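You operate a simulated robot arm through the tools that you are given. There is no shell and no other tool. Be economical: measure what you need, move in short steps, check, and stop when the job is done.

You are at the controls of a simulated robot arm. One attempt, no reset.

JOB
Move both pods into the tray and wipe the soap ring off the dryer.
Fine: pods first; use the yellow cloth and put it back.

The check looks at the end state, three seconds after you hand in, the way a careful person would. Anything else that was tipped, shoved, dropped, spilled or broken makes it a failure.

ROBOT AND FRAMES
A 7-joint arm with a two-finger parallel gripper, fixed in place. Base frame: the origin is at the foot of the arm, x ahead of it, y to its left, z up. Readings come in mm, degrees, newtons and seconds.
With the tool pointing down near the work surface it reaches from about 240 to 620 mm from the base axis. Its first joint turns from -66.0 to 66.0 degrees. Payload 2.6 kg.
The TCP is the grasp point between the finger pads, 30 mm short of the fingertips. In the tool frame z runs along the fingers and y along their closing line. Largest opening 94 mm; finger width 28, thickness 10; the body of the gripper, 50 by 96 mm, starts 55 mm behind the TCP.
Orientation is that of the tool frame in the base frame, as a unit quaternion [x, y, z, w]. With the fingers straight down and closing along the base's y, the tool's x points along the base's -x, its y along +y and its z along -z.

CONTROLS
- The arm moves only by the tool drive_tool. Its argument "targets" is a list that holds one entry, the list of rows, each a list of 7 numbers: the finger opening in mm, from 0 to 94, then the shift along the tool's x, y, z in mm, then the turn, a rotation vector about the tool's x, y, z in degrees. In form: [[[grip, x, y, z, ax, ay, az], ...]]. A call has 1 to 8 rows; each row shifts and turns the commanded pose from where the row before left it, along the tool's axes as they then stand. A row lasts 0.2 s, in which the tool goes at most 50 mm and 8.6 degrees; a call with a longer step from one row to the next is refused whole, and so is a gripper value outside its range. A pose out of reach is approached as far as the arm can. The call stops where the force on the tool passes 90 N (or 10 N more than at its start, if that is more) or the arm is blocked; 0.2 s more then pass. Each finger travels about 72 mm/s and halts on what it meets, pressing with about 38 N; the grip force reading is that of the motor and also rises with nothing between the fingers. The clock runs only during rows and for 0.2 s after the last one: add rows that do not move to give the fingers time. It gives the time, the measured TCP pose, the force on the tool (base axes), the opening and the grip force at its end, in the units of the frame above (readings bear some noise).
- Cameras (640 x 400 px; columns grow to the right, rows downward): "scene" is fixed at [0.9, 408.7, 566.6]; the picture's right is [-0.94, -0.34, 0.00], its down [-0.19, 0.53, -0.83] and it looks along [0.28, -0.78, -0.56] (base axes); focal length 361 px, centre (320, 200). "wrist" rides on the gripper at [-37, 0, -58] in the tool frame; the picture's right is [0.00, -1.00, 0.00], its down [0.97, 0.00, -0.24] and it looks along [0.24, 0.00, 0.97] (tool axes); focal length 218 px, centre (320, 200).
- get_image(camera): a new picture of that camera. The clock stands still meanwhile.
- point_at(camera, pixels): there is no depth. For up to 12 entries [column, row, z] of the newest picture of that camera ("zoom" is the newest enlarged one), the place [x, y] in the base frame at which the ray of that pixel passes the height z, good to about 2 mm, but the place of the scene camera against the robot may be out by one fixed shift of up to 18 mm in any direction. The clock stands still meanwhile.
- inspect(camera, box): a new picture of the part [left, top, right, bottom] of that camera's present view, enlarged. The clock stands still meanwhile.
- hand_in(): hands the job in; it is judged then, once.

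Keep the steps short. Do not move on a guess: measure, check each grasp and each placing, and mend mistakes. In all there are 80 turns and 54 pictures (those below and enlarged ones count). Leave the gripper open and the arm clear of the work at the hand-in unless told otherwise, and finish with a single line.

The tools are called as name(argument=value, ...) on one line, values as JSON. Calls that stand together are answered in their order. drive_tool: Moves the arm, as the interface text tells. Its arguments: {"type":"object","properties":{"targets":{"type":"array"}},"required":["targets"]} The other tools are called the same way: get_image (camera) takes a picture; point_at (camera, pixels) gives the place at which the rays of pixels pass given heights; inspect (camera, box) takes an enlarged picture of a part of a camera's view; hand_in () hands the job in.

At the start:

```text
t: 0.0
tcp_pos: [424.0, -123.3, 228.3]
ee_rot: [0.001, 1.0, -0.001, 0.0]
force: [-0.1, 0.4, 0.0]
width: 94.2
grip_force: 0.0
```

scene: 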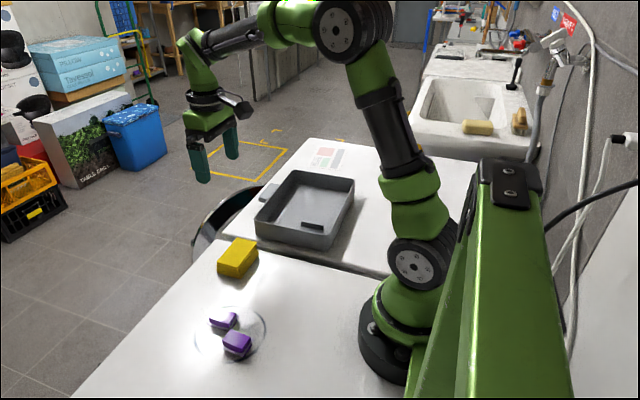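
wrist: 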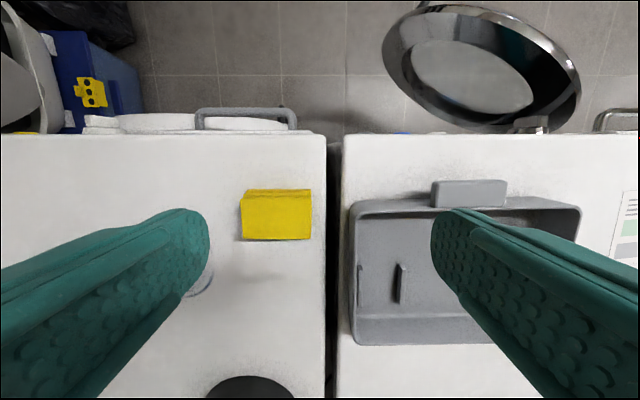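

I see two purple pods inside a soap ring near scene (230,335), the yellow cloth at (238,257) and the grey tray at (305,210). I'll enlarge these areas before measuring.

inspect(camera="scene", box=[180, 220, 300, 370])

inspect(camera="scene", box=[180, 130, 380, 290])

```text
2.67 times, centred on (240, 295) of scene
```

zoom: 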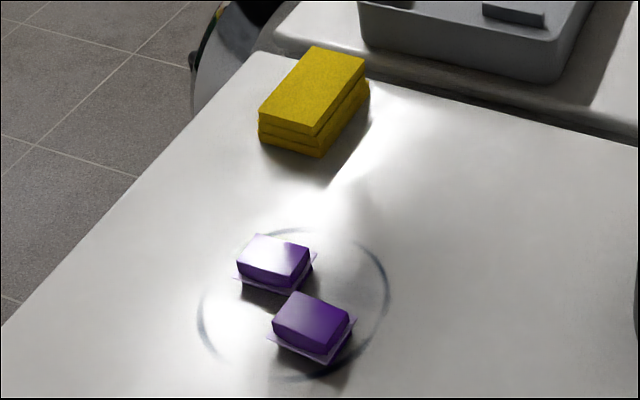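

```text
2.50 times, centred on (280, 210) of scene
```

zoom: 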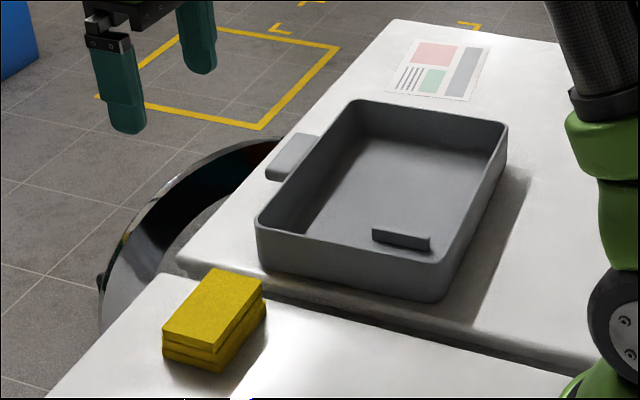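

The pods are thin-flanged and sit side by side in the ring. Next I'll estimate places from the scene picture (subject to its shift) and from the wrist picture.

point_at(camera="scene", pixels=[[223, 320, 15], [237, 341, 15], [238, 252, 25], [254, 212, 0], [230, 333, 0], [265, 333, 0], [195, 333, 0], [230, 306, 0], [235, 362, 0]])

point_at(camera="wrist", pixels=[[242, 190, 25], [311, 190, 25], [311, 240, 25], [242, 240, 25], [355, 345, 0], [582, 207, 40], [350, 203, 40], [328, 300, 0], [342, 300, 0], [400, 284, 5], [328, 134, 0], [200, 290, 0]])

```text
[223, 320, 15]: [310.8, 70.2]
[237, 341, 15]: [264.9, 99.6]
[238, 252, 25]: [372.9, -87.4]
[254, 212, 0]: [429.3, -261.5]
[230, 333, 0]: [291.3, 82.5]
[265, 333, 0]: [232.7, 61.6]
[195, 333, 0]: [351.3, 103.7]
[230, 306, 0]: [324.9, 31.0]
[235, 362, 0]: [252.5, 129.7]
```

```text
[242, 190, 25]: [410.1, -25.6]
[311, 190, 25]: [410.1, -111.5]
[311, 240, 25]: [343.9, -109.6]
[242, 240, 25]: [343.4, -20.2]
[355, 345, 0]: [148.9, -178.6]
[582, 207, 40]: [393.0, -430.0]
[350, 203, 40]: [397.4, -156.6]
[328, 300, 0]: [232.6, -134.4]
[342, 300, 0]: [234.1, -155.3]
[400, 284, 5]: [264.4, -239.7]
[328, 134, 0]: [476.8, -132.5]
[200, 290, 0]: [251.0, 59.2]
```

The scene and wrist readings of the cloth differ by about 20 mm in y, so I'll rely on the wrist camera. I'll move with the fingers high (z 228) to above the pods, about (300, 95).

drive_tool(targets=[[[94, 20, 36, 0, 0, 0, 0], [94, 21, 36, 0, 0, 0, 0], [94, 21, 36, 0, 0, 0, 0], [94, 21, 36, 0, 0, 0, 0], [94, 21, 37, 0, 0, 0, 0], [94, 20, 37, 0, 0, 0, 0], [94, 0, 0, 0, 0, 0, 0]]])

get_image(camera="wrist")

```text
t: 1.6
tcp_pos: [298.0, 95.9, 228.5]
ee_rot: [0.0, 1.0, -0.001, 0.0]
force: [0.2, -0.1, 0.3]
width: 94.2
grip_force: 0.1
```

```text
49 pictures are left
```

wrist: 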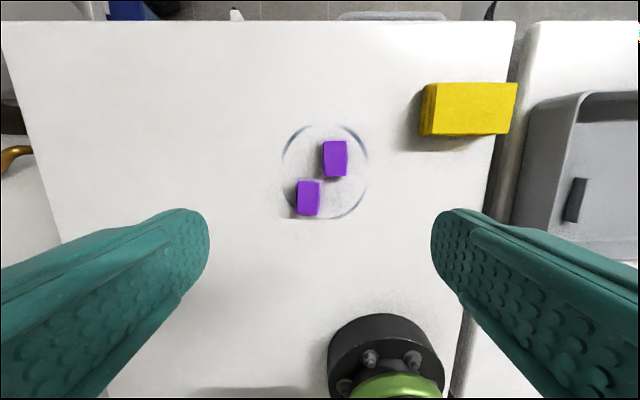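

The pods are clear now at wrist (335,158) and (308,198). I'll enlarge them to get exact edges.

inspect(camera="wrist", box=[260, 110, 388, 230])

point_at(camera="wrist", pixels=[[324, 141, 20], [347, 177, 20], [297, 181, 20], [320, 215, 20], [430, 83, 25], [517, 83, 25], [511, 135, 25], [421, 135, 25], [281, 170, 0], [368, 165, 0], [325, 125, 0], [325, 218, 0]])

```text
3.33 times, centred on (324, 170) of wrist
```

zoom: 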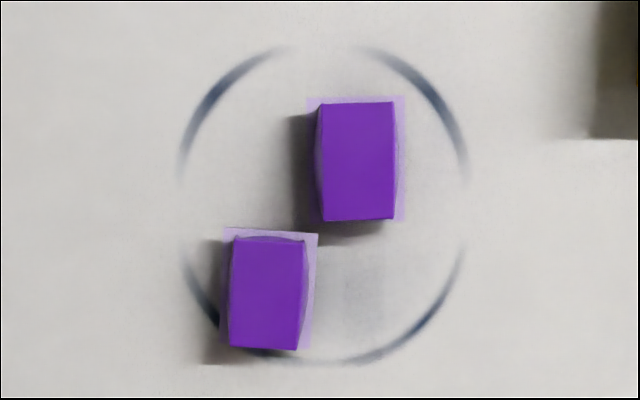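

```text
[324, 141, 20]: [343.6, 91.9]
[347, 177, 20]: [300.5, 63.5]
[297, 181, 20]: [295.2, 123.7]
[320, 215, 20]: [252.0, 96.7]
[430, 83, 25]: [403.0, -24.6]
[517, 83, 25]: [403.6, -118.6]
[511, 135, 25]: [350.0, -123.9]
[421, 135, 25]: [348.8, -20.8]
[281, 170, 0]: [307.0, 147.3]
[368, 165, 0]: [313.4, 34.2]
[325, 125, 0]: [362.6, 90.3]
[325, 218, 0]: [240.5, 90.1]
```

Pod 1 is centred near (322, 78) and pod 2 near (274, 110), each about 28 mm wide in y, and closing along y suits both. I'll move above pod 1 and go down to TCP z≈70, fingers 54 mm open, then check.

drive_tool(targets=[[[54, -24, -18, 0, 0, 0, 0], [54, 0, 0, 40, 0, 0, 0], [54, 0, 0, 40, 0, 0, 0], [54, 0, 0, 40, 0, 0, 0], [54, 0, 0, 38, 0, 0, 0], [54, 0, 0, 0, 0, 0, 0]]])

get_image(camera="wrist")

```text
t: 3.0
tcp_pos: [323.6, 77.6, 70.1]
ee_rot: [0.001, 1.0, 0.001, 0.0]
force: [0.4, -0.2, 0.5]
width: 54.1
grip_force: 0.1
```

```text
47 pictures are left
```

wrist: 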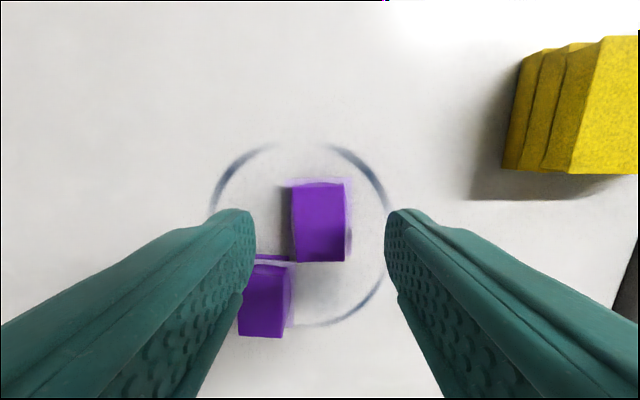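

Pod 1 sits centred between the fingers, around column 319. I'll check its height by comparing edge readings from this nearer view at several heights.

point_at(camera="wrist", pixels=[[293, 183, 20], [346, 262, 20], [293, 183, 15], [346, 262, 15], [293, 183, 25], [346, 262, 25], [292, 178, 1], [349, 255, 1], [293, 258, 1]])

```text
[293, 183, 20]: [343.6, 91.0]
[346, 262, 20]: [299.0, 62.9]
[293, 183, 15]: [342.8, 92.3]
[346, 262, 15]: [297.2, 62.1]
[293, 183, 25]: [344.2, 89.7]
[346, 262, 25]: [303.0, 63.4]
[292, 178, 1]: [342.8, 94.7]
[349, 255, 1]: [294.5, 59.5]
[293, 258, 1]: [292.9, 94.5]
```

The top is at about z=20 and the flange is about 34 mm wide, against a 28 mm body. I'll lower to TCP z=36 so the tips stop at about z=6, above the flange, then close gently in stages.

drive_tool(targets=[[[54, 2, 0, 20, 0, 0, 0], [54, 0, 0, 14, 0, 0, 0], [54, 0, 0, 0, 0, 0, 0], [40, 0, 0, 0, 0, 0, 0], [30, 0, 0, 0, 0, 0, 0], [26, 0, 0, 0, 0, 0, 0], [26, 0, 0, 0, 0, 0, 0]]])

get_image(camera="wrist")

```text
t: 4.6
tcp_pos: [323.3, 77.8, 38.0]
ee_rot: [0.0, 1.0, 0.001, -0.001]
force: [0.1, -0.9, 0.7]
width: 30.7
grip_force: 38.2
```

```text
46 pictures are left
```

wrist: 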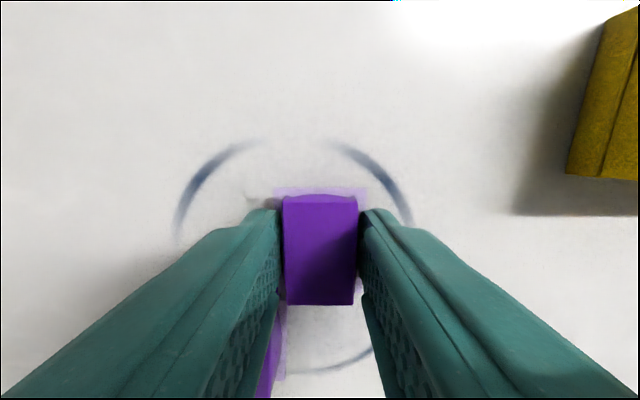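

The fingers stopped at 30.7 mm with the body between them and the flange intact. I'll lift straight up and check that the pod comes along and pod 2 stays.

drive_tool(targets=[[[26, 0, 0, -10, 0, 0, 0], [26, 0, 0, -20, 0, 0, 0], [26, 0, 0, -40, 0, 0, 0], [26, 0, 0, -40, 0, 0, 0], [26, 0, 0, -40, 0, 0, 0], [26, 0, 0, -40, 0, 0, 0], [26, 0, 0, 0, 0, 0, 0]]])

get_image(camera="wrist")

```text
t: 6.2
tcp_pos: [323.2, 77.4, 226.7]
ee_rot: [0.0, 1.0, -0.001, 0.0]
force: [-0.1, 0.0, 0.2]
width: 30.7
grip_force: 38.5
```

```text
45 pictures are left
```

wrist: 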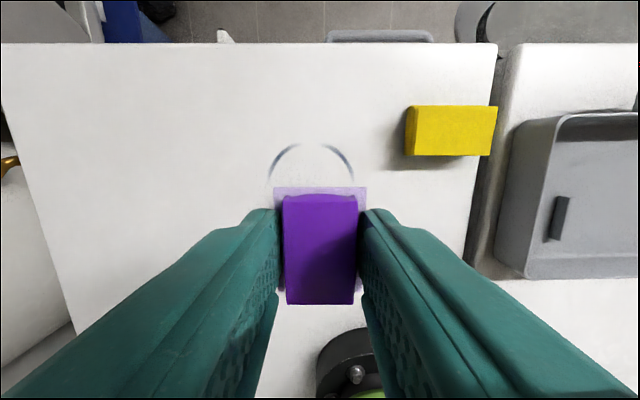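

Pod 1 is held. I'll carry it at z≈227 toward the tray, to about (330, -253), and look at the tray.

drive_tool(targets=[[[26, -1, -40, 0, 0, 0, 0], [26, -1, -42, 0, 0, 0, 0], [26, -1, -42, 0, 0, 0, 0], [26, -1, -42, 0, 0, 0, 0], [26, -1, -42, 0, 0, 0, 0], [26, -1, -42, 0, 0, 0, 0], [26, -1, -40, 0, 0, 0, 0], [26, 0, -40, 0, 0, 0, 0]]])

get_image(camera="wrist")

get_image(camera="scene")

```text
t: 8.0
tcp_pos: [329.9, -252.9, 229.7]
ee_rot: [-0.002, 1.0, 0.001, 0.0]
force: [0.0, 0.1, -0.3]
width: 30.6
grip_force: 38.3
```

```text
44 pictures are left
```

wrist: 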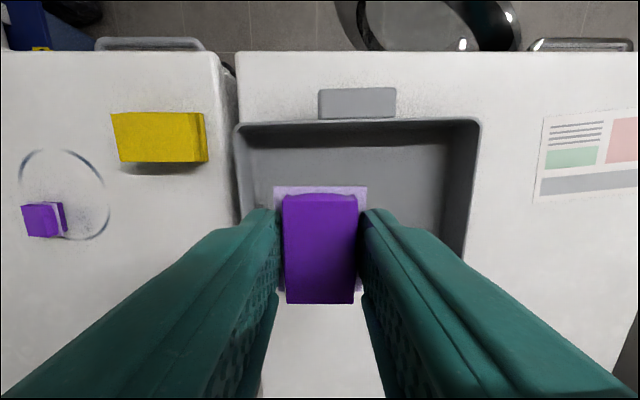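

```text
43 pictures are left
```

scene: 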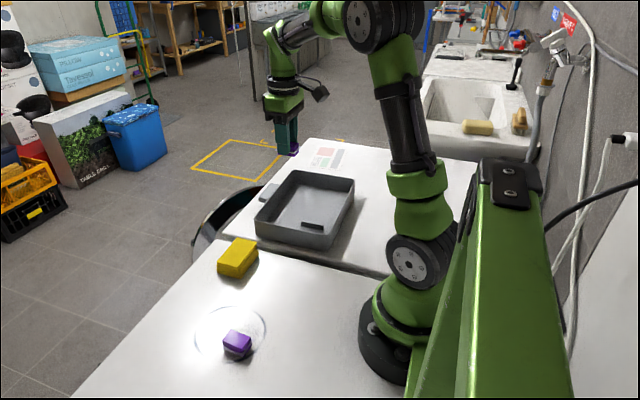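

The pod is still held. I can see the tray's far rim from (238,124) to (480,120); I'll measure the rim and floor at several heights.

point_at(camera="wrist", pixels=[[238, 124, 30], [238, 124, 45], [238, 124, 60], [480, 120, 30], [480, 120, 45], [480, 120, 60], [247, 150, 3], [445, 150, 3], [465, 255, 45], [438, 250, 3], [236, 205, 45], [319, 118, 45]])

inspect(camera="wrist", box=[210, 70, 530, 270])

inspect(camera="scene", box=[240, 150, 370, 260])

```text
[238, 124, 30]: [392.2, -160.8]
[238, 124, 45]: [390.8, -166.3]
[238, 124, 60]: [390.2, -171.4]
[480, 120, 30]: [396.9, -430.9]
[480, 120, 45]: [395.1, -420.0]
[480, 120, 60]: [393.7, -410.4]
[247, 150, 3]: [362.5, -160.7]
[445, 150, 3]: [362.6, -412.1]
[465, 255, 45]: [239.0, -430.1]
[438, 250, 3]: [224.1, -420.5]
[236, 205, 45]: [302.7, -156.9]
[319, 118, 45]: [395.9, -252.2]
```

```text
2.00 times, centred on (370, 170) of wrist
```

zoom: 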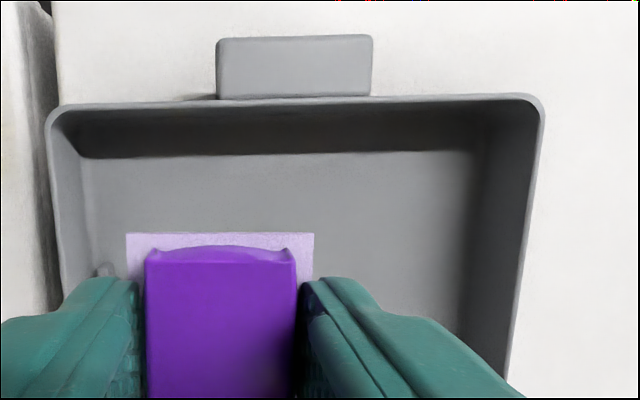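

```text
3.64 times, centred on (305, 205) of scene
```

zoom: 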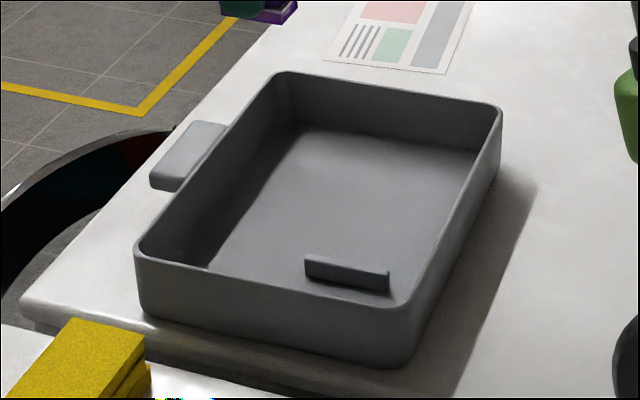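

The tray spans about y -158 to -428 and x 190 to 395, rim z≈38, with a low ridge near (265, -240). I'll put pod 1 at (320, -350), clear of the walls and ridge, going down to TCP z≈62 first.

drive_tool(targets=[[[26, 5, -48, 0, 0, 0, 0], [26, 5, -48, 0, 0, 0, 0], [26, 0, 0, 0, 0, 0, 0], [26, 0, 0, 45, 0, 0, 0], [26, 0, 0, 45, 0, 0, 0], [26, 0, 0, 45, 0, 0, 0], [26, 0, 0, 33, 0, 0, 0], [26, 0, 0, 0, 0, 0, 0]]])

get_image(camera="wrist")

inspect(camera="scene", box=[240, 120, 370, 260])

```text
t: 9.8
tcp_pos: [321.6, -348.1, 61.3]
ee_rot: [0.0, 1.0, 0.0, 0.001]
force: [-0.2, -0.1, 0.5]
width: 30.4
grip_force: 38.0
```

```text
40 pictures are left
```

wrist: 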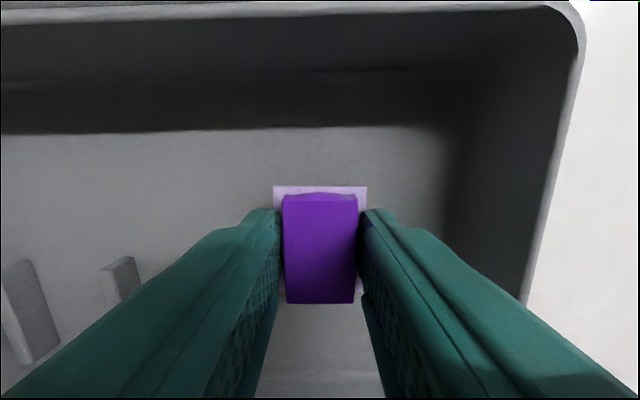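

```text
2.86 times, centred on (305, 190) of scene
```

zoom: 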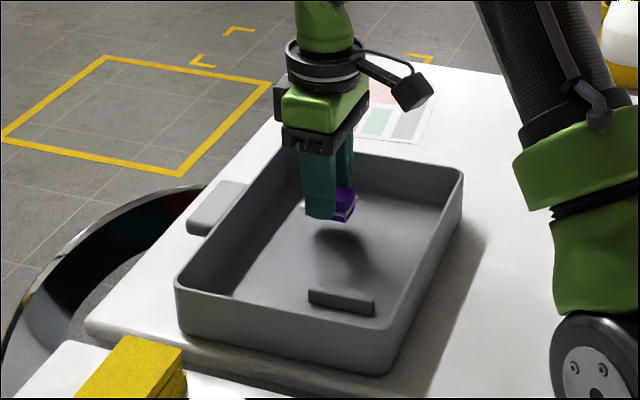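

The pod hangs over clear tray floor. I'll lower in small steps and watch the vertical force for touch.

drive_tool(targets=[[[26, 0, 0, 8, 0, 0, 0], [26, 0, 0, 7, 0, 0, 0], [26, 0, 0, 2, 0, 0, 0], [26, 0, 0, 0, 0, 0, 0]]])

```text
t: 10.8
tcp_pos: [320.6, -348.5, 43.0]
ee_rot: [-0.001, 1.0, 0.0, 0.0]
force: [0.4, 0.3, -0.1]
width: 30.4
grip_force: 38.1
```

No contact yet at z=43. I'll lower 2 mm more and read again.

drive_tool(targets=[[[26, 0, 0, 2, 0, 0, 0], [26, 0, 0, 0, 0, 0, 0]]])

```text
t: 11.4
tcp_pos: [320.6, -347.3, 42.2]
ee_rot: [0.001, 1.0, -0.001, 0.001]
force: [-2.7, 3.0, 12.6]
width: 30.5
grip_force: 38.0
```

The upward force rose to 12.6 N, so the pod is on the tray floor. I'll back up 1 mm, open gently to 52 mm, and lift out straight.

drive_tool(targets=[[[26, 0, 0, -1, 0, 0, 0], [36, 0, 0, 0, 0, 0, 0], [52, 0, 0, 0, 0, 0, 0], [52, 0, 0, 0, 0, 0, 0], [52, 0, 0, -20, 0, 0, 0], [52, 0, 0, -45, 0, 0, 0], [52, 0, 0, -45, 0, 0, 0], [52, 0, 0, -45, 0, 0, 0]]])

get_image(camera="wrist")

```text
t: 13.2
tcp_pos: [319.7, -348.2, 197.4]
ee_rot: [0.0, 1.0, 0.0, -0.001]
force: [0.3, -1.0, 0.3]
width: 52.2
grip_force: 0.1
```

```text
38 pictures are left
```

wrist: 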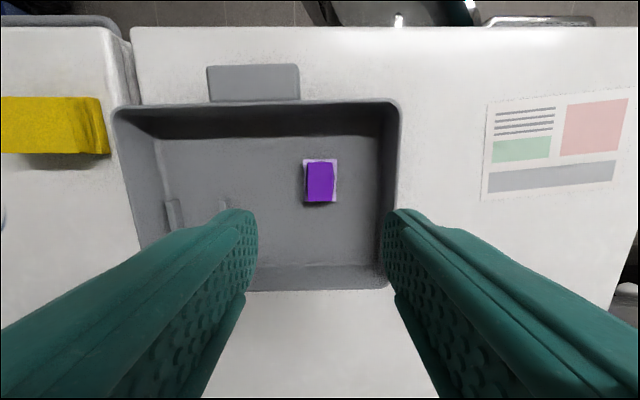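

Pod 1 rests flat in the tray at (320,182). I'll measure the ridges so pod 2 avoids them.

point_at(camera="wrist", pixels=[[220, 201, 8], [230, 201, 8], [165, 200, 15], [178, 200, 15], [305, 160, 3], [337, 201, 3]])

drive_tool(targets=[[[52, 5, 48, -5, 0, 0, 0], [52, 5, 49, -5, 0, 0, 0], [52, 5, 49, -5, 0, 0, 0], [52, 5, 49, -5, 0, 0, 0], [52, 5, 49, -5, 0, 0, 0], [52, 5, 49, 0, 0, 0, 0], [52, 5, 49, 0, 0, 0, 0], [52, 5, 49, 0, 0, 0, 0]]])

```text
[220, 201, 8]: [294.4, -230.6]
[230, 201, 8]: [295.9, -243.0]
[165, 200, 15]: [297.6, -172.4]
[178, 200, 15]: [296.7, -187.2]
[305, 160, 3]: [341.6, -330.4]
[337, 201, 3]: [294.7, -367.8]
```

```text
t: 15.0
tcp_pos: [279.5, 42.9, 219.7]
ee_rot: [0.001, 1.0, 0.0, 0.0]
force: [0.2, -0.4, 0.2]
width: 52.0
grip_force: 0.0
```

Ridges lie at y≥-243, so (320, -285) is free for pod 2. Now I'll move over pod 2 at about (273, 110), turn 3.6° to match it, and go down to z≈70.

drive_tool(targets=[[[52, 3, 34, 0, 0, 0, 0], [52, 3, 33, 0, 0, 0, 0], [52, 0, 0, 0, 0, 0, 3.6], [52, 0, 0, 40, 0, 0, 0], [52, 0, 0, 40, 0, 0, 0], [52, 0, 0, 40, 0, 0, 0], [52, 0, 0, 30, 0, 0, 0], [52, 0, 0, 0, 0, 0, 0]]])

get_image(camera="wrist")

```text
t: 16.8
tcp_pos: [274.3, 112.1, 70.6]
ee_rot: [0.032, 0.999, 0.0, 0.0]
force: [0.2, -0.5, 0.3]
width: 52.0
grip_force: 0.1
```

```text
37 pictures are left
```

wrist: 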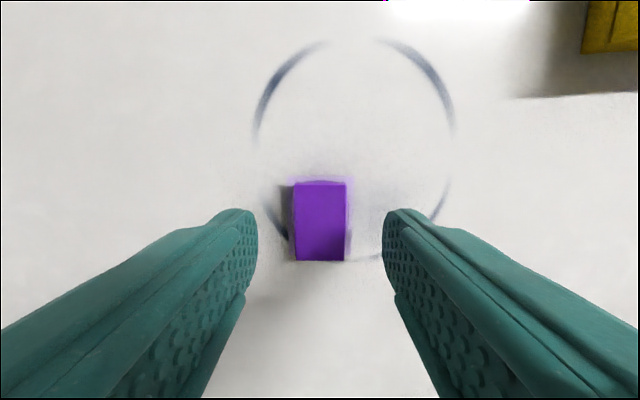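

Pod 2 is centred and aligned (column 320). I'll lower to TCP z≈37 as before and close in stages.

drive_tool(targets=[[[52, 2, 0, 20, 0, 0, 0], [52, 0, 0, 13, 0, 0, 0], [52, 0, 0, 0, 0, 0, 0], [40, 0, 0, 0, 0, 0, 0], [30, 0, 0, 0, 0, 0, 0], [26, 0, 0, 0, 0, 0, 0], [26, 0, 0, 0, 0, 0, 0]]])

get_image(camera="wrist")

```text
t: 18.4
tcp_pos: [272.8, 111.6, 37.8]
ee_rot: [0.031, 1.0, 0.0, 0.0]
force: [-0.1, -0.2, 0.3]
width: 30.4
grip_force: 37.9
```

```text
36 pictures are left
```

wrist: 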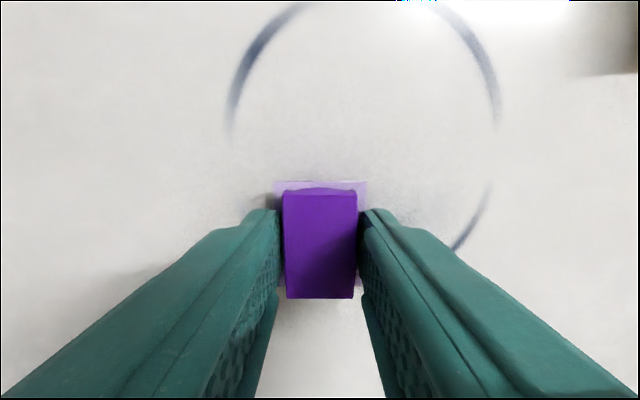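

Gripped at 30.4 mm. I'll lift, turn back and start toward the tray.

drive_tool(targets=[[[26, 0, 0, -10, 0, 0, 0], [26, 0, 0, -25, 0, 0, 0], [26, 0, 0, -45, 0, 0, 0], [26, 0, 0, -45, 0, 0, 0], [26, 0, 0, -45, 0, 0, 0], [26, 0, 0, 0, 0, 0, -3.6], [26, -6, -42, 0, 0, 0, 0], [26, -6, -42, 0, 0, 0, 0]]])

drive_tool(targets=[[[26, -6, -44, 0, 0, 0, 0], [26, -6, -44, 0, 0, 0, 0], [26, -6, -45, 0, 0, 0, 0], [26, -6, -45, 0, 0, 0, 0], [26, -6, -45, 0, 0, 0, 0], [26, -6, -45, 0, 0, 0, 0], [26, 0, -44, 0, 0, 0, 0], [26, 0, 0, 0, 0, 0, 0]]])

get_image(camera="wrist")

```text
t: 20.2
tcp_pos: [284.1, 26.5, 209.7]
ee_rot: [0.0, 1.0, 0.0, 0.0]
force: [-0.3, -0.4, 0.0]
width: 30.6
grip_force: 38.6
```

```text
t: 22.0
tcp_pos: [317.6, -285.5, 207.4]
ee_rot: [0.0, 1.0, 0.0, 0.0]
force: [-0.8, -0.1, 0.3]
width: 30.7
grip_force: 37.9
```

```text
35 pictures are left
```

wrist: 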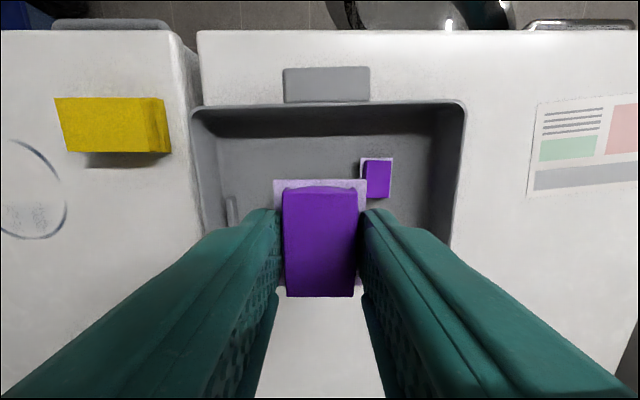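

Pod 2 is held over (318, -285). I'll shift 4 mm away from pod 1 and lower to z≈45.

drive_tool(targets=[[[26, 0, 4, 40, 0, 0, 0], [26, 0, 0, 45, 0, 0, 0], [26, 0, 0, 45, 0, 0, 0], [26, 0, 0, 20, 0, 0, 0], [26, 0, 0, 11, 0, 0, 0], [26, 0, 0, 0, 0, 0, 0]]])

```text
t: 23.4
tcp_pos: [317.5, -281.7, 46.7]
ee_rot: [0.0, 1.0, 0.0, 0.0]
force: [-0.8, 0.2, -0.6]
width: 30.3
grip_force: 37.9
```

No contact at 46.7. I'll go down another 3 mm.

drive_tool(targets=[[[26, 0, 0, 3, 0, 0, 0], [26, 0, 0, 0, 0, 0, 0]]])

```text
t: 24.0
tcp_pos: [319.9, -280.0, 44.7]
ee_rot: [0.0, 1.0, 0.0, 0.001]
force: [0.9, 0.0, -0.6]
width: 30.4
grip_force: 38.1
```

Still free. Another 2 mm.

drive_tool(targets=[[[26, 0, 0, 2, 0, 0, 0], [26, 0, 0, 0, 0, 0, 0]]])

```text
t: 24.6
tcp_pos: [319.8, -281.4, 43.0]
ee_rot: [0.0, 1.0, 0.0, 0.0]
force: [-1.8, 1.9, 6.2]
width: 30.5
grip_force: 37.7
```

Touch at 6 N. I'll open to 48 mm and lift out.

drive_tool(targets=[[[26, 0, 0, 0, 0, 0, 0], [36, 0, 0, 0, 0, 0, 0], [48, 0, 0, 0, 0, 0, 0], [48, 0, 0, 0, 0, 0, 0], [48, 0, 0, -20, 0, 0, 0], [48, 0, 0, -45, 0, 0, 0], [48, 0, 0, -45, 0, 0, 0], [48, 0, 0, -45, 0, 0, 0]]])

get_image(camera="wrist")

```text
t: 26.4
tcp_pos: [320.1, -281.1, 198.9]
ee_rot: [0.001, 1.0, 0.0, -0.001]
force: [1.0, 0.5, 0.2]
width: 48.0
grip_force: 0.0
```

```text
34 pictures are left
```

wrist: 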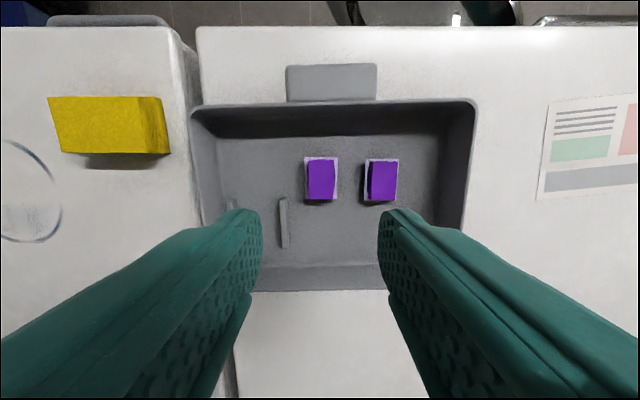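

Both pods lie flat and apart in the tray. Next is the yellow cloth: I'll move above it, to about (372, -70), and look.

drive_tool(targets=[[[94, -10, 42, 0, 0, 0, 0], [94, -10, 42, 0, 0, 0, 0], [94, -10, 42, 0, 0, 0, 0], [94, -10, 42, 0, 0, 0, 0], [94, -10, 42, 0, 0, 0, 0], [94, 0, 0, 0, 0, 0, 0]]])

get_image(camera="wrist")

point_at(camera="wrist", pixels=[[320, 200, 0]])

```text
t: 27.8
tcp_pos: [368.9, -70.2, 197.8]
ee_rot: [0.0, 1.0, 0.0, 0.0]
force: [-0.4, 0.0, -0.4]
width: 93.9
grip_force: 0.1
```

```text
33 pictures are left
```

wrist: 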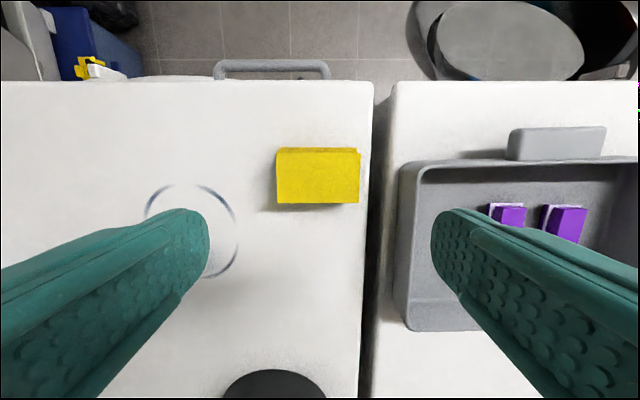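

```text
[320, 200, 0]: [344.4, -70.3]
```

The cloth spans wrist (277,149) to (359,203). I'll enlarge it and compute corners at several heights.

inspect(camera="wrist", box=[260, 130, 380, 220])

point_at(camera="wrist", pixels=[[277, 152, 25], [359, 152, 25], [357, 203, 25], [277, 203, 25], [277, 152, 35], [359, 152, 35], [357, 203, 35], [277, 203, 35], [372, 200, 0], [388, 200, 0], [277, 200, 0]])

```text
4.44 times, centred on (320, 175) of wrist
```

zoom: 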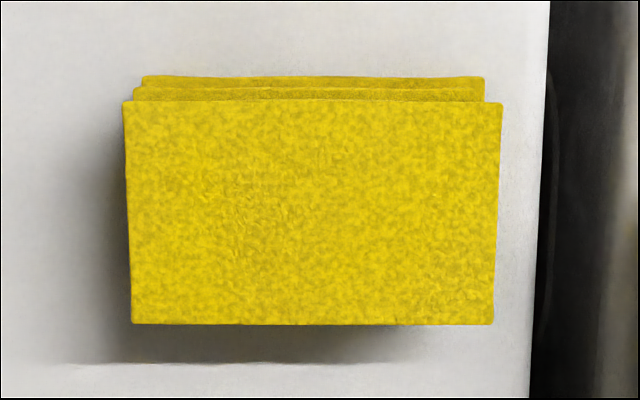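

```text
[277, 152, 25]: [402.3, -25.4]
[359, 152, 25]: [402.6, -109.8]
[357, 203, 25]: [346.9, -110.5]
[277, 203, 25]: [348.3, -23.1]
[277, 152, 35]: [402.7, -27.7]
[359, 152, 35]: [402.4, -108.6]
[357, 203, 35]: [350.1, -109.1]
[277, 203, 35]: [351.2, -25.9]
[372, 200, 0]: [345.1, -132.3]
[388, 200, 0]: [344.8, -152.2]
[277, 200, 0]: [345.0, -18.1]
```

The cloth centre is about (376, -68), roughly 55 mm in x by 85 mm in y, and about 20–25 mm tall. I'll turn the tool 90° so the fingers close across its 55 mm side.

drive_tool(targets=[[[94, 0, 0, 0, 0, 0, 8.4], [94, 0, 0, 0, 0, 0, 8.4], [94, 0, 0, 0, 0, 0, 8.4], [94, 0, 0, 0, 0, 0, 8.4], [94, 0, 0, 0, 0, 0, 8.4], [94, 0, 0, 0, 0, 0, 8.4]]])

drive_tool(targets=[[[94, 0, 0, 0, 0, 0, 8.4], [94, 0, 0, 0, 0, 0, 8.4], [94, 0, 0, 0, 0, 0, 8.4], [94, 0, 0, 0, 0, 0, 8.4], [94, 0, 0, 0, 0, 0, 6], [94, 0, 0, 0, 0, 0, 0]]])

get_image(camera="wrist")

```text
t: 29.2
tcp_pos: [369.9, -72.7, 197.9]
ee_rot: [0.427, 0.904, 0.0, 0.0]
force: [0.6, -0.1, -1.0]
width: 94.0
grip_force: 0.1
```

```text
t: 30.6
tcp_pos: [368.5, -72.3, 197.8]
ee_rot: [0.708, 0.706, 0.0, 0.0]
force: [0.3, -0.4, -0.4]
width: 94.0
grip_force: 0.1
```

```text
31 pictures are left
```

wrist: 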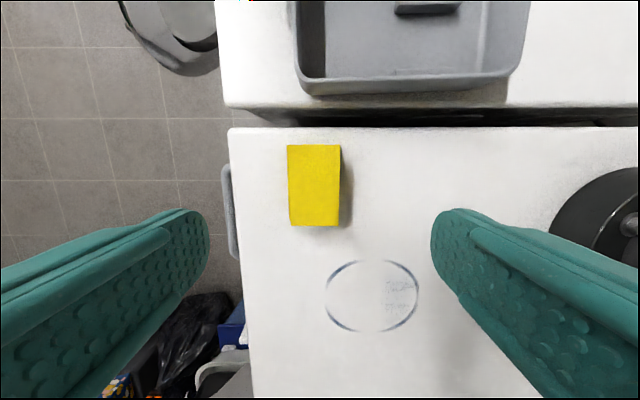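

The turn worked: tool x is now base +y and tool y is base +x. I'll centre over the cloth and go down to z≈75, opening 80, and zoom on the ring, which shows some faint text inside.

inspect(camera="wrist", box=[310, 245, 440, 345])

drive_tool(targets=[[[80, 4.5, 8, 0, 0, 0, 0], [80, 0, 0, 40, 0, 0, 0], [80, 0, 0, 40, 0, 0, 0], [80, 0, 0, 42, 0, 0, 0], [80, 0, 0, 0, 0, 0, 0]]])

get_image(camera="wrist")

```text
4.00 times, centred on (375, 295) of wrist
```

zoom: 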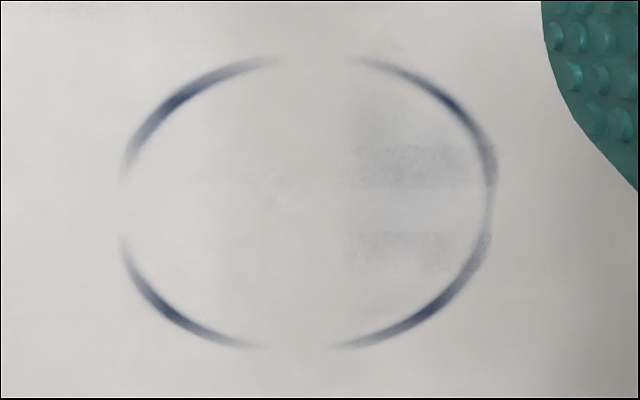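

```text
t: 31.8
tcp_pos: [379.1, -68.4, 73.6]
ee_rot: [0.707, 0.707, 0.0, 0.0]
force: [0.0, -0.2, -0.1]
width: 79.8
grip_force: 0.1
```

```text
29 pictures are left
```

wrist: 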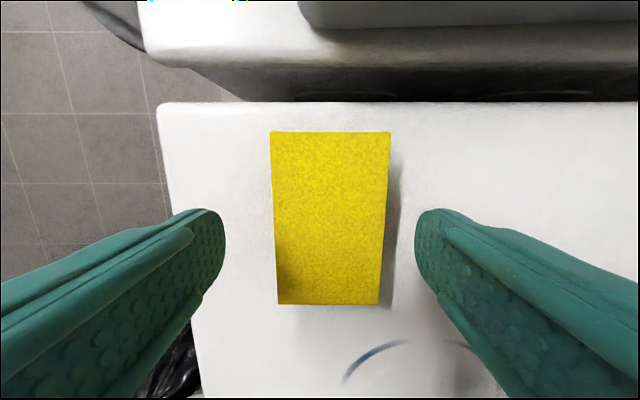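

The cloth is centred slightly right (columns 271–390). I'll measure its corners from this nearer view.

point_at(camera="wrist", pixels=[[271, 132, 22], [390, 132, 22], [380, 305, 22], [277, 305, 22], [271, 132, 30], [390, 132, 30], [380, 305, 30], [277, 305, 30], [300, 102, 0], [344, 383, 0]])

```text
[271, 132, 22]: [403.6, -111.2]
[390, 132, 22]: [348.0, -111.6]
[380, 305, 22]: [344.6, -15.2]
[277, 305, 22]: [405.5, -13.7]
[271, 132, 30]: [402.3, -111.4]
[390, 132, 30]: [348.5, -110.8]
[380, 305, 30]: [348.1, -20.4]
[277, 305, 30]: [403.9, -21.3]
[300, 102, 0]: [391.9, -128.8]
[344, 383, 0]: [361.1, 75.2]
```

The readings agree on a cloth top near z≈33 with its centre at (375.5, -68). I'll shift 3.5 mm in -x, lower to TCP z≈42 (tips 12 mm above the dryer), and close in stages.

drive_tool(targets=[[[80, 0, -3.5, 12, 0, 0, 0], [80, 0, 0, 20, 0, 0, 0], [80, 0, 0, 0, 0, 0, 0], [66, 0, 0, 0, 0, 0, 0], [56, 0, 0, 0, 0, 0, 0], [48, 0, 0, 0, 0, 0, 0], [44, 0, 0, 0, 0, 0, 0], [44, 0, 0, 0, 0, 0, 0]]])

get_image(camera="wrist")

inspect(camera="scene", box=[180, 170, 300, 290])

```text
t: 33.6
tcp_pos: [373.7, -67.9, 43.2]
ee_rot: [0.707, 0.707, 0.0, 0.001]
force: [1.2, 0.7, -0.2]
width: 56.4
grip_force: 38.1
```

```text
28 pictures are left
```

wrist: 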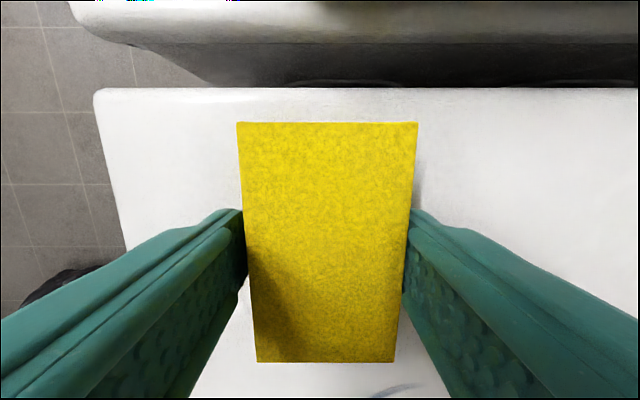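

```text
3.33 times, centred on (240, 230) of scene
```

zoom: 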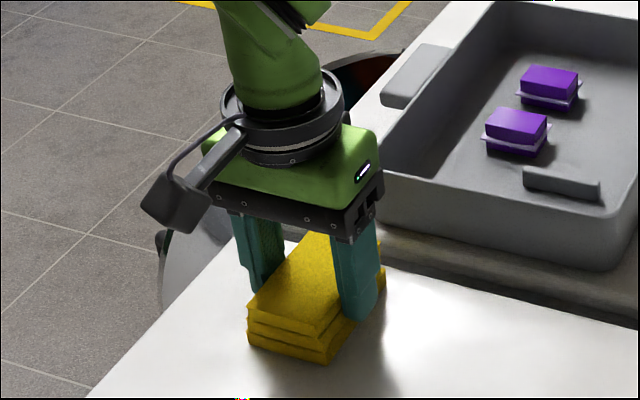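

The cloth is gripped firmly at 56.4 mm; its home is TCP (374, -68, 43). I'll lift it 40 mm and carry it over the far edge of the ring, to about (345, 115).

drive_tool(targets=[[[44, 0, 0, -10, 0, 0, 0], [44, 0, 0, -30, 0, 0, 0], [44, 36, -6, 0, 0, 0, 0], [44, 37, -6, 0, 0, 0, 0], [44, 37, -6, 0, 0, 0, 0], [44, 37, -6, 0, 0, 0, 0], [44, 36, -5, 0, 0, 0, 0], [44, 0, 0, 0, 0, 0, 0]]])

get_image(camera="scene")

get_image(camera="wrist")

```text
t: 35.4
tcp_pos: [344.3, 115.3, 82.9]
ee_rot: [0.707, 0.707, 0.0, 0.0]
force: [0.3, -0.1, 0.6]
width: 56.7
grip_force: 38.1
```

```text
26 pictures are left
```

scene: 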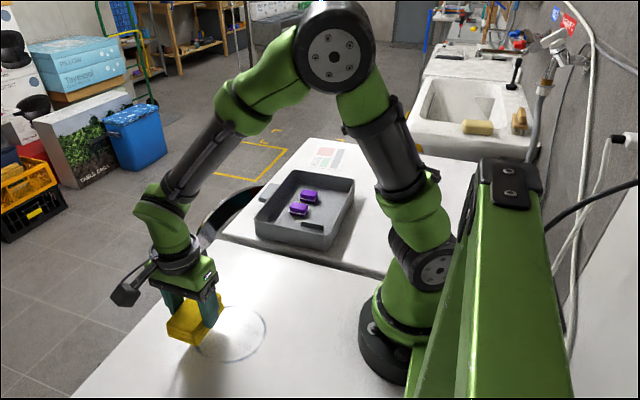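

```text
25 pictures are left
```

wrist: 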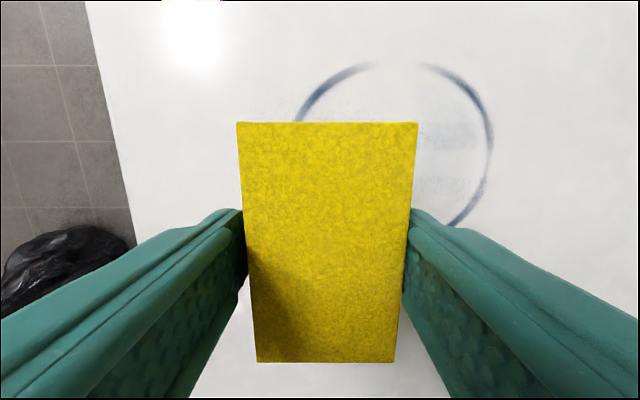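

The cloth is level above the ring's far-left part. I'll lower to just above contact (TCP z≈44).

drive_tool(targets=[[[44, 0, 0, 20, 0, 0, 0], [44, 0, 0, 15, 0, 0, 0], [44, 0, 0, 4, 0, 0, 0], [44, 0, 0, 1, 0, 0, 0], [44, 0, 0, 0, 0, 0, 0]]])

```text
t: 36.6
tcp_pos: [344.5, 116.4, 42.9]
ee_rot: [0.707, 0.707, -0.001, 0.0]
force: [0.0, 0.9, -0.9]
width: 56.7
grip_force: 37.8
```

No contact force yet at z=42.9. I'll press 2 mm lower.

drive_tool(targets=[[[44, 0, 0, 1, 0, 0, 0], [44, 0, 0, 1, 0, 0, 0], [44, 0, 0, 0, 0, 0, 0]]])

```text
t: 37.4
tcp_pos: [344.8, 115.5, 43.3]
ee_rot: [0.707, 0.707, 0.0, 0.0]
force: [-3.6, -2.2, 7.7]
width: 56.7
grip_force: 38.6
```

About 8 N of contact, which is a good wiping pressure. I'll sweep toward -x to about x=260 and back partway, watching the force.

drive_tool(targets=[[[44, 0, -12, 0, 0, 0, 0], [44, 0, -12, 0, 0, 0, 0], [44, 0, -12, 0, 0, 0, 0], [44, 0, -12, 0, 0, 0, 0], [44, 0, -12, 0, 0, 0, 0], [44, 0, -12, 0, 0, 0, 0], [44, 0, -14, 0, 0, 0, 0], [44, 0, 0, 0, 0, 0, 0]]])

get_image(camera="wrist")

```text
t: 39.2
tcp_pos: [258.8, 115.8, 41.9]
ee_rot: [0.707, 0.707, 0.0, 0.001]
force: [5.9, 0.7, 12.2]
width: 56.7
grip_force: 38.2
```

```text
24 pictures are left
```

wrist: 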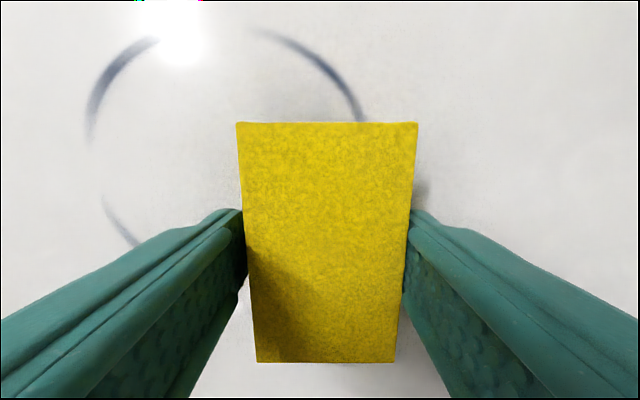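

Parts of the ring remain at wrist (100,110), (120,222) and (330,80). I'll read their positions to see whether the stroke should have covered them.

point_at(camera="wrist", pixels=[[103, 197, 0], [136, 243, 0], [90, 130, 0], [362, 118, 0], [150, 40, 0], [258, 32, 0]])

```text
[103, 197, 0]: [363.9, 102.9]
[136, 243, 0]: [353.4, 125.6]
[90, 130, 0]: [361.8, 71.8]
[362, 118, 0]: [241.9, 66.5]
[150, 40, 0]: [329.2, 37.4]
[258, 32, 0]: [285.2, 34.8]
```

That arc at x 353–364 was only under the cloth at the start, so it needs a stroke running past it. I'll sweep back to x≈372.

drive_tool(targets=[[[44, 0, 14, 0, 0, 0, 0], [44, 0, 14, 0, 0, 0, 0], [44, 0, 14, 0, 0, 0, 0], [44, 0, 14, 0, 0, 0, 0], [44, 0, 14, 0, 0, 0, 0], [44, 0, 14, 0, 0, 0, 0], [44, 0, 14, 0, 0, 0, 0], [44, 0, 14, 0, 0, 0, 0]]])

drive_tool(targets=[[[44, 0, 0, 0, 0, 0, 0], [44, -12, 0, 0, 0, 0, 0], [44, -12, 0, 0, 0, 0, 0], [44, -12, 0, 0, 0, 0, 0], [44, -12, 0, 0, 0, 0, 0], [44, 0, 0, 0, 0, 0, 0]]])

get_image(camera="wrist")

```text
t: 41.0
tcp_pos: [371.1, 115.5, 42.2]
ee_rot: [0.707, 0.707, 0.0, 0.0]
force: [-6.8, 0.3, 13.2]
width: 56.7
grip_force: 37.9
```

```text
t: 42.4
tcp_pos: [371.5, 67.0, 40.7]
ee_rot: [0.707, 0.708, 0.001, -0.001]
force: [0.5, 3.0, 2.2]
width: 56.8
grip_force: 38.2
```

```text
23 pictures are left
```

wrist: 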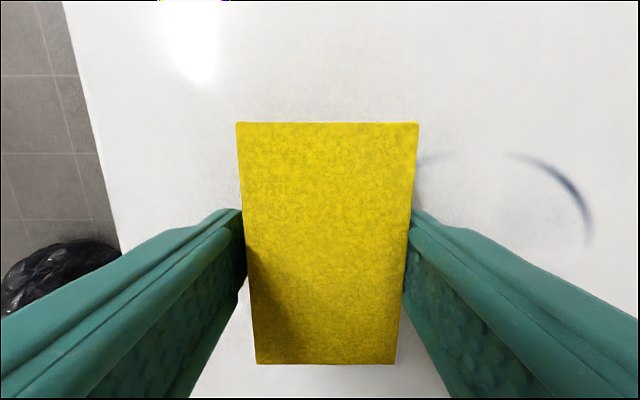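

The force has eased to 2 N, so I'll press 1 mm more and sweep toward -x along y≈67, to about x=258.

drive_tool(targets=[[[44, 0, 0, 1, 0, 0, 0], [44, 0, -16, 0, 0, 0, 0], [44, 0, -16, 0, 0, 0, 0], [44, 0, -16, 0, 0, 0, 0], [44, 0, -16, 0, 0, 0, 0], [44, 0, -16, 0, 0, 0, 0], [44, 0, -16, 0, 0, 0, 0], [44, 0, -16, 0, 0, 0, 0]]])

drive_tool(targets=[[[44, 0, 0, 0, 0, 0, 0], [44, 0, 15, 0, 0, 0, 0], [44, 0, 15, 0, 0, 0, 0], [44, 0, 15, 0, 0, 0, 0], [44, 0, 15, 0, 0, 0, 0], [44, 0, 15, 0, 0, 0, 0], [44, 0, 15, 0, 0, 0, 0], [44, 0, 15, 0, 0, 0, 0]]])

get_image(camera="wrist")

```text
t: 44.2
tcp_pos: [261.7, 68.9, 41.0]
ee_rot: [0.707, 0.707, 0.004, 0.003]
force: [14.6, 0.3, 30.9]
width: 56.8
grip_force: 37.6
```

```text
t: 44.8
tcp_pos: [263.1, 69.9, 40.0]
ee_rot: [0.708, 0.706, -0.005, -0.007]
force: [-5.6, -0.9, 15.6]
width: 57.0
grip_force: 38.2
stopped in row 2: the force on the tool passed its limit (the readings are from after the stop); the commanded pose is now the measured one
```

```text
22 pictures are left
```

wrist: 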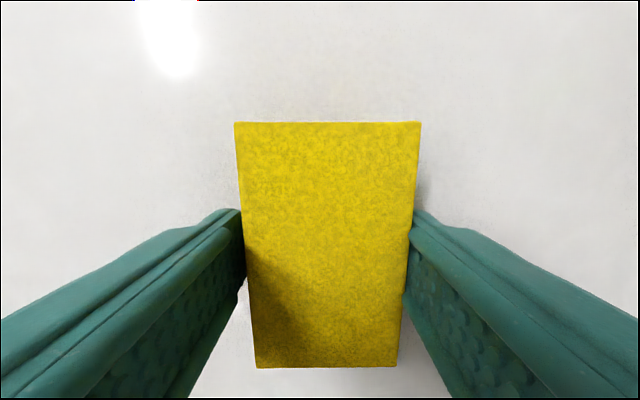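

That stroke pushed too hard near the inner reach and stopped, but no ring shows now. I'll raise the cloth 60 mm, move toward +y out of the way and check the surface and the cloth.

drive_tool(targets=[[[44, 0, 0, -10, 0, 0, 0], [44, 0, 10, -40, 0, 0, 0], [44, 0, 20, -50, 0, 0, 0], [44, -20, 20, -40, 0, 0, 0], [44, -30, 20, 0, 0, 0, 0], [44, -30, 20, 0, 0, 0, 0], [44, -30, 10, 0, 0, 0, 0], [44, 0, 0, 0, 0, 0, 0]]])

get_image(camera="wrist")

inspect(camera="scene", box=[150, 180, 350, 380])

```text
refused: row 3 steps farther than a row can; nothing moved
```

```text
21 pictures are left
```

wrist: 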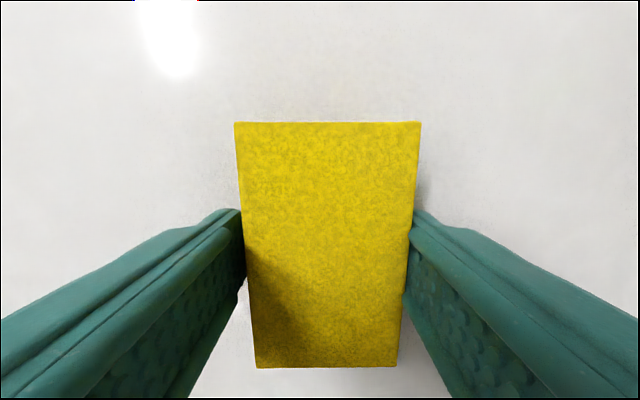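

```text
2.00 times, centred on (250, 280) of scene
```

zoom: 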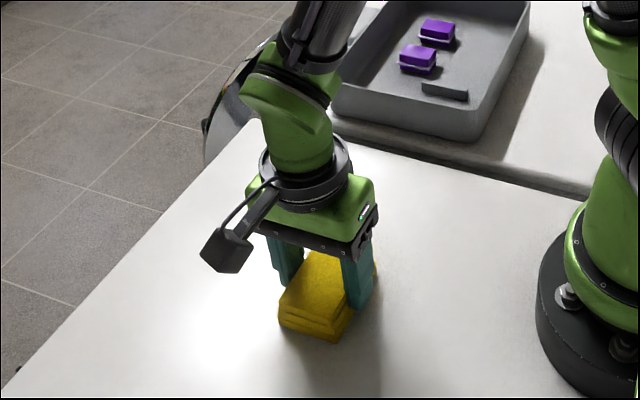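

The row was too long, so nothing moved. I'll resend the same lift with shorter steps.

drive_tool(targets=[[[44, 0, 0, -10, 0, 0, 0], [44, 0, 8, -35, 0, 0, 0], [44, 0, 15, -40, 0, 0, 0], [44, -15, 20, -40, 0, 0, 0], [44, -30, 20, -15, 0, 0, 0], [44, -30, 20, 0, 0, 0, 0], [44, -30, 20, 0, 0, 0, 0], [44, 0, 0, 0, 0, 0, 0]]])

get_image(camera="wrist")

inspect(camera="scene", box=[150, 180, 350, 380])

```text
t: 46.6
tcp_pos: [368.4, -35.8, 178.4]
ee_rot: [0.709, 0.705, -0.005, -0.007]
force: [-0.4, 0.6, -0.1]
width: 56.7
grip_force: 38.2
```

```text
19 pictures are left
```

wrist: 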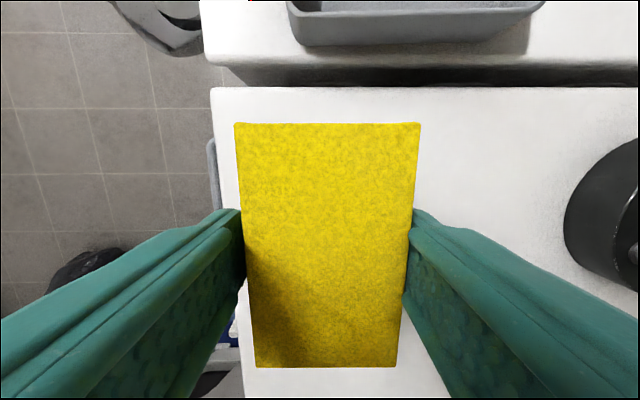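

```text
2.00 times, centred on (250, 280) of scene
```

zoom: 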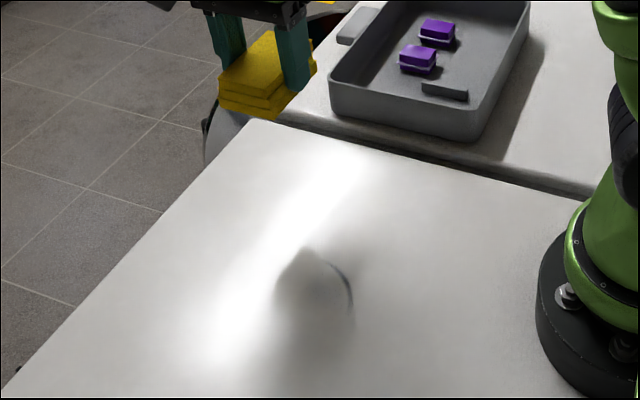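

A remnant arc still shows near the ring's inner edge at scene (262,322). I'll level the tool (about 1° tilt from the stop) and carry the cloth to (300, 215), from where the wrist camera can see the ring area ahead of it.

drive_tool(targets=[[[44, 30, -8, 0, -1.0, -0.2, -0.3], [44, 36, -10, 0, 0, 0, 0], [44, 36, -10, 0, 0, 0, 0], [44, 36, -10, 0, 0, 0, 0], [44, 36, -10, 0, 0, 0, 0], [44, 36, -10, 0, 0, 0, 0], [44, 36, -10, 0, 0, 0, 0], [44, 0, 0, 0, 0, 0, 0]]])

get_image(camera="wrist")

```text
t: 48.4
tcp_pos: [300.9, 209.6, 181.2]
ee_rot: [0.707, 0.708, 0.0, 0.0]
force: [-0.4, -0.1, -1.2]
width: 56.8
grip_force: 38.0
```

```text
17 pictures are left
```

wrist: 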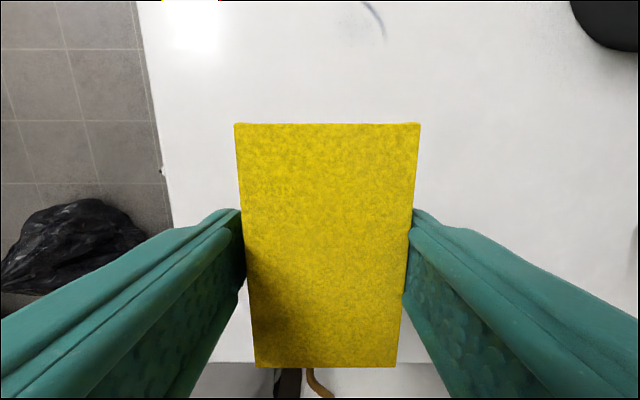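

Only one remnant arc shows, at wrist (362,0)–(385,38). I'll read its place.

point_at(camera="wrist", pixels=[[362, 0, 0], [378, 15, 0], [385, 40, 0], [190, 20, 0]])

inspect(camera="wrist", box=[140, 0, 460, 122])

```text
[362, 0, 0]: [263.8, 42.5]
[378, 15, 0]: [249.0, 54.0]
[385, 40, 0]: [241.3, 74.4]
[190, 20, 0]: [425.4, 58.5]
```

```text
2.00 times, centred on (300, 61) of wrist
```

zoom: 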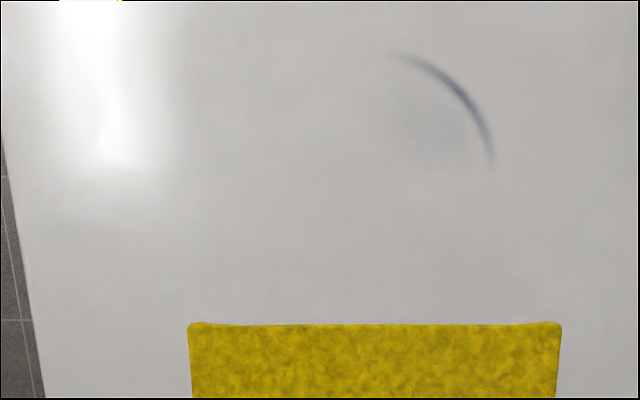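

The remnant lies from (272,38) to (241,78). I'll bring the cloth down lightly at (264, 130) and wipe along -y instead, in small steps. First, down to just above contact.

drive_tool(targets=[[[44, -40, -18, 0, 0, 0, 0], [44, -40, -19, 0, 0, 0, 0], [44, 0, 0, 45, 0, 0, 0], [44, 0, 0, 45, 0, 0, 0], [44, 0, 0, 35, 0, 0, 0], [44, 0, 0, 10, 0, 0, 0], [44, 0, 0, 0, 0, 0, 0]]])

```text
t: 50.0
tcp_pos: [263.8, 130.2, 43.6]
ee_rot: [0.707, 0.707, -0.001, 0.0]
force: [0.6, -0.3, -1.0]
width: 56.5
grip_force: 38.3
```

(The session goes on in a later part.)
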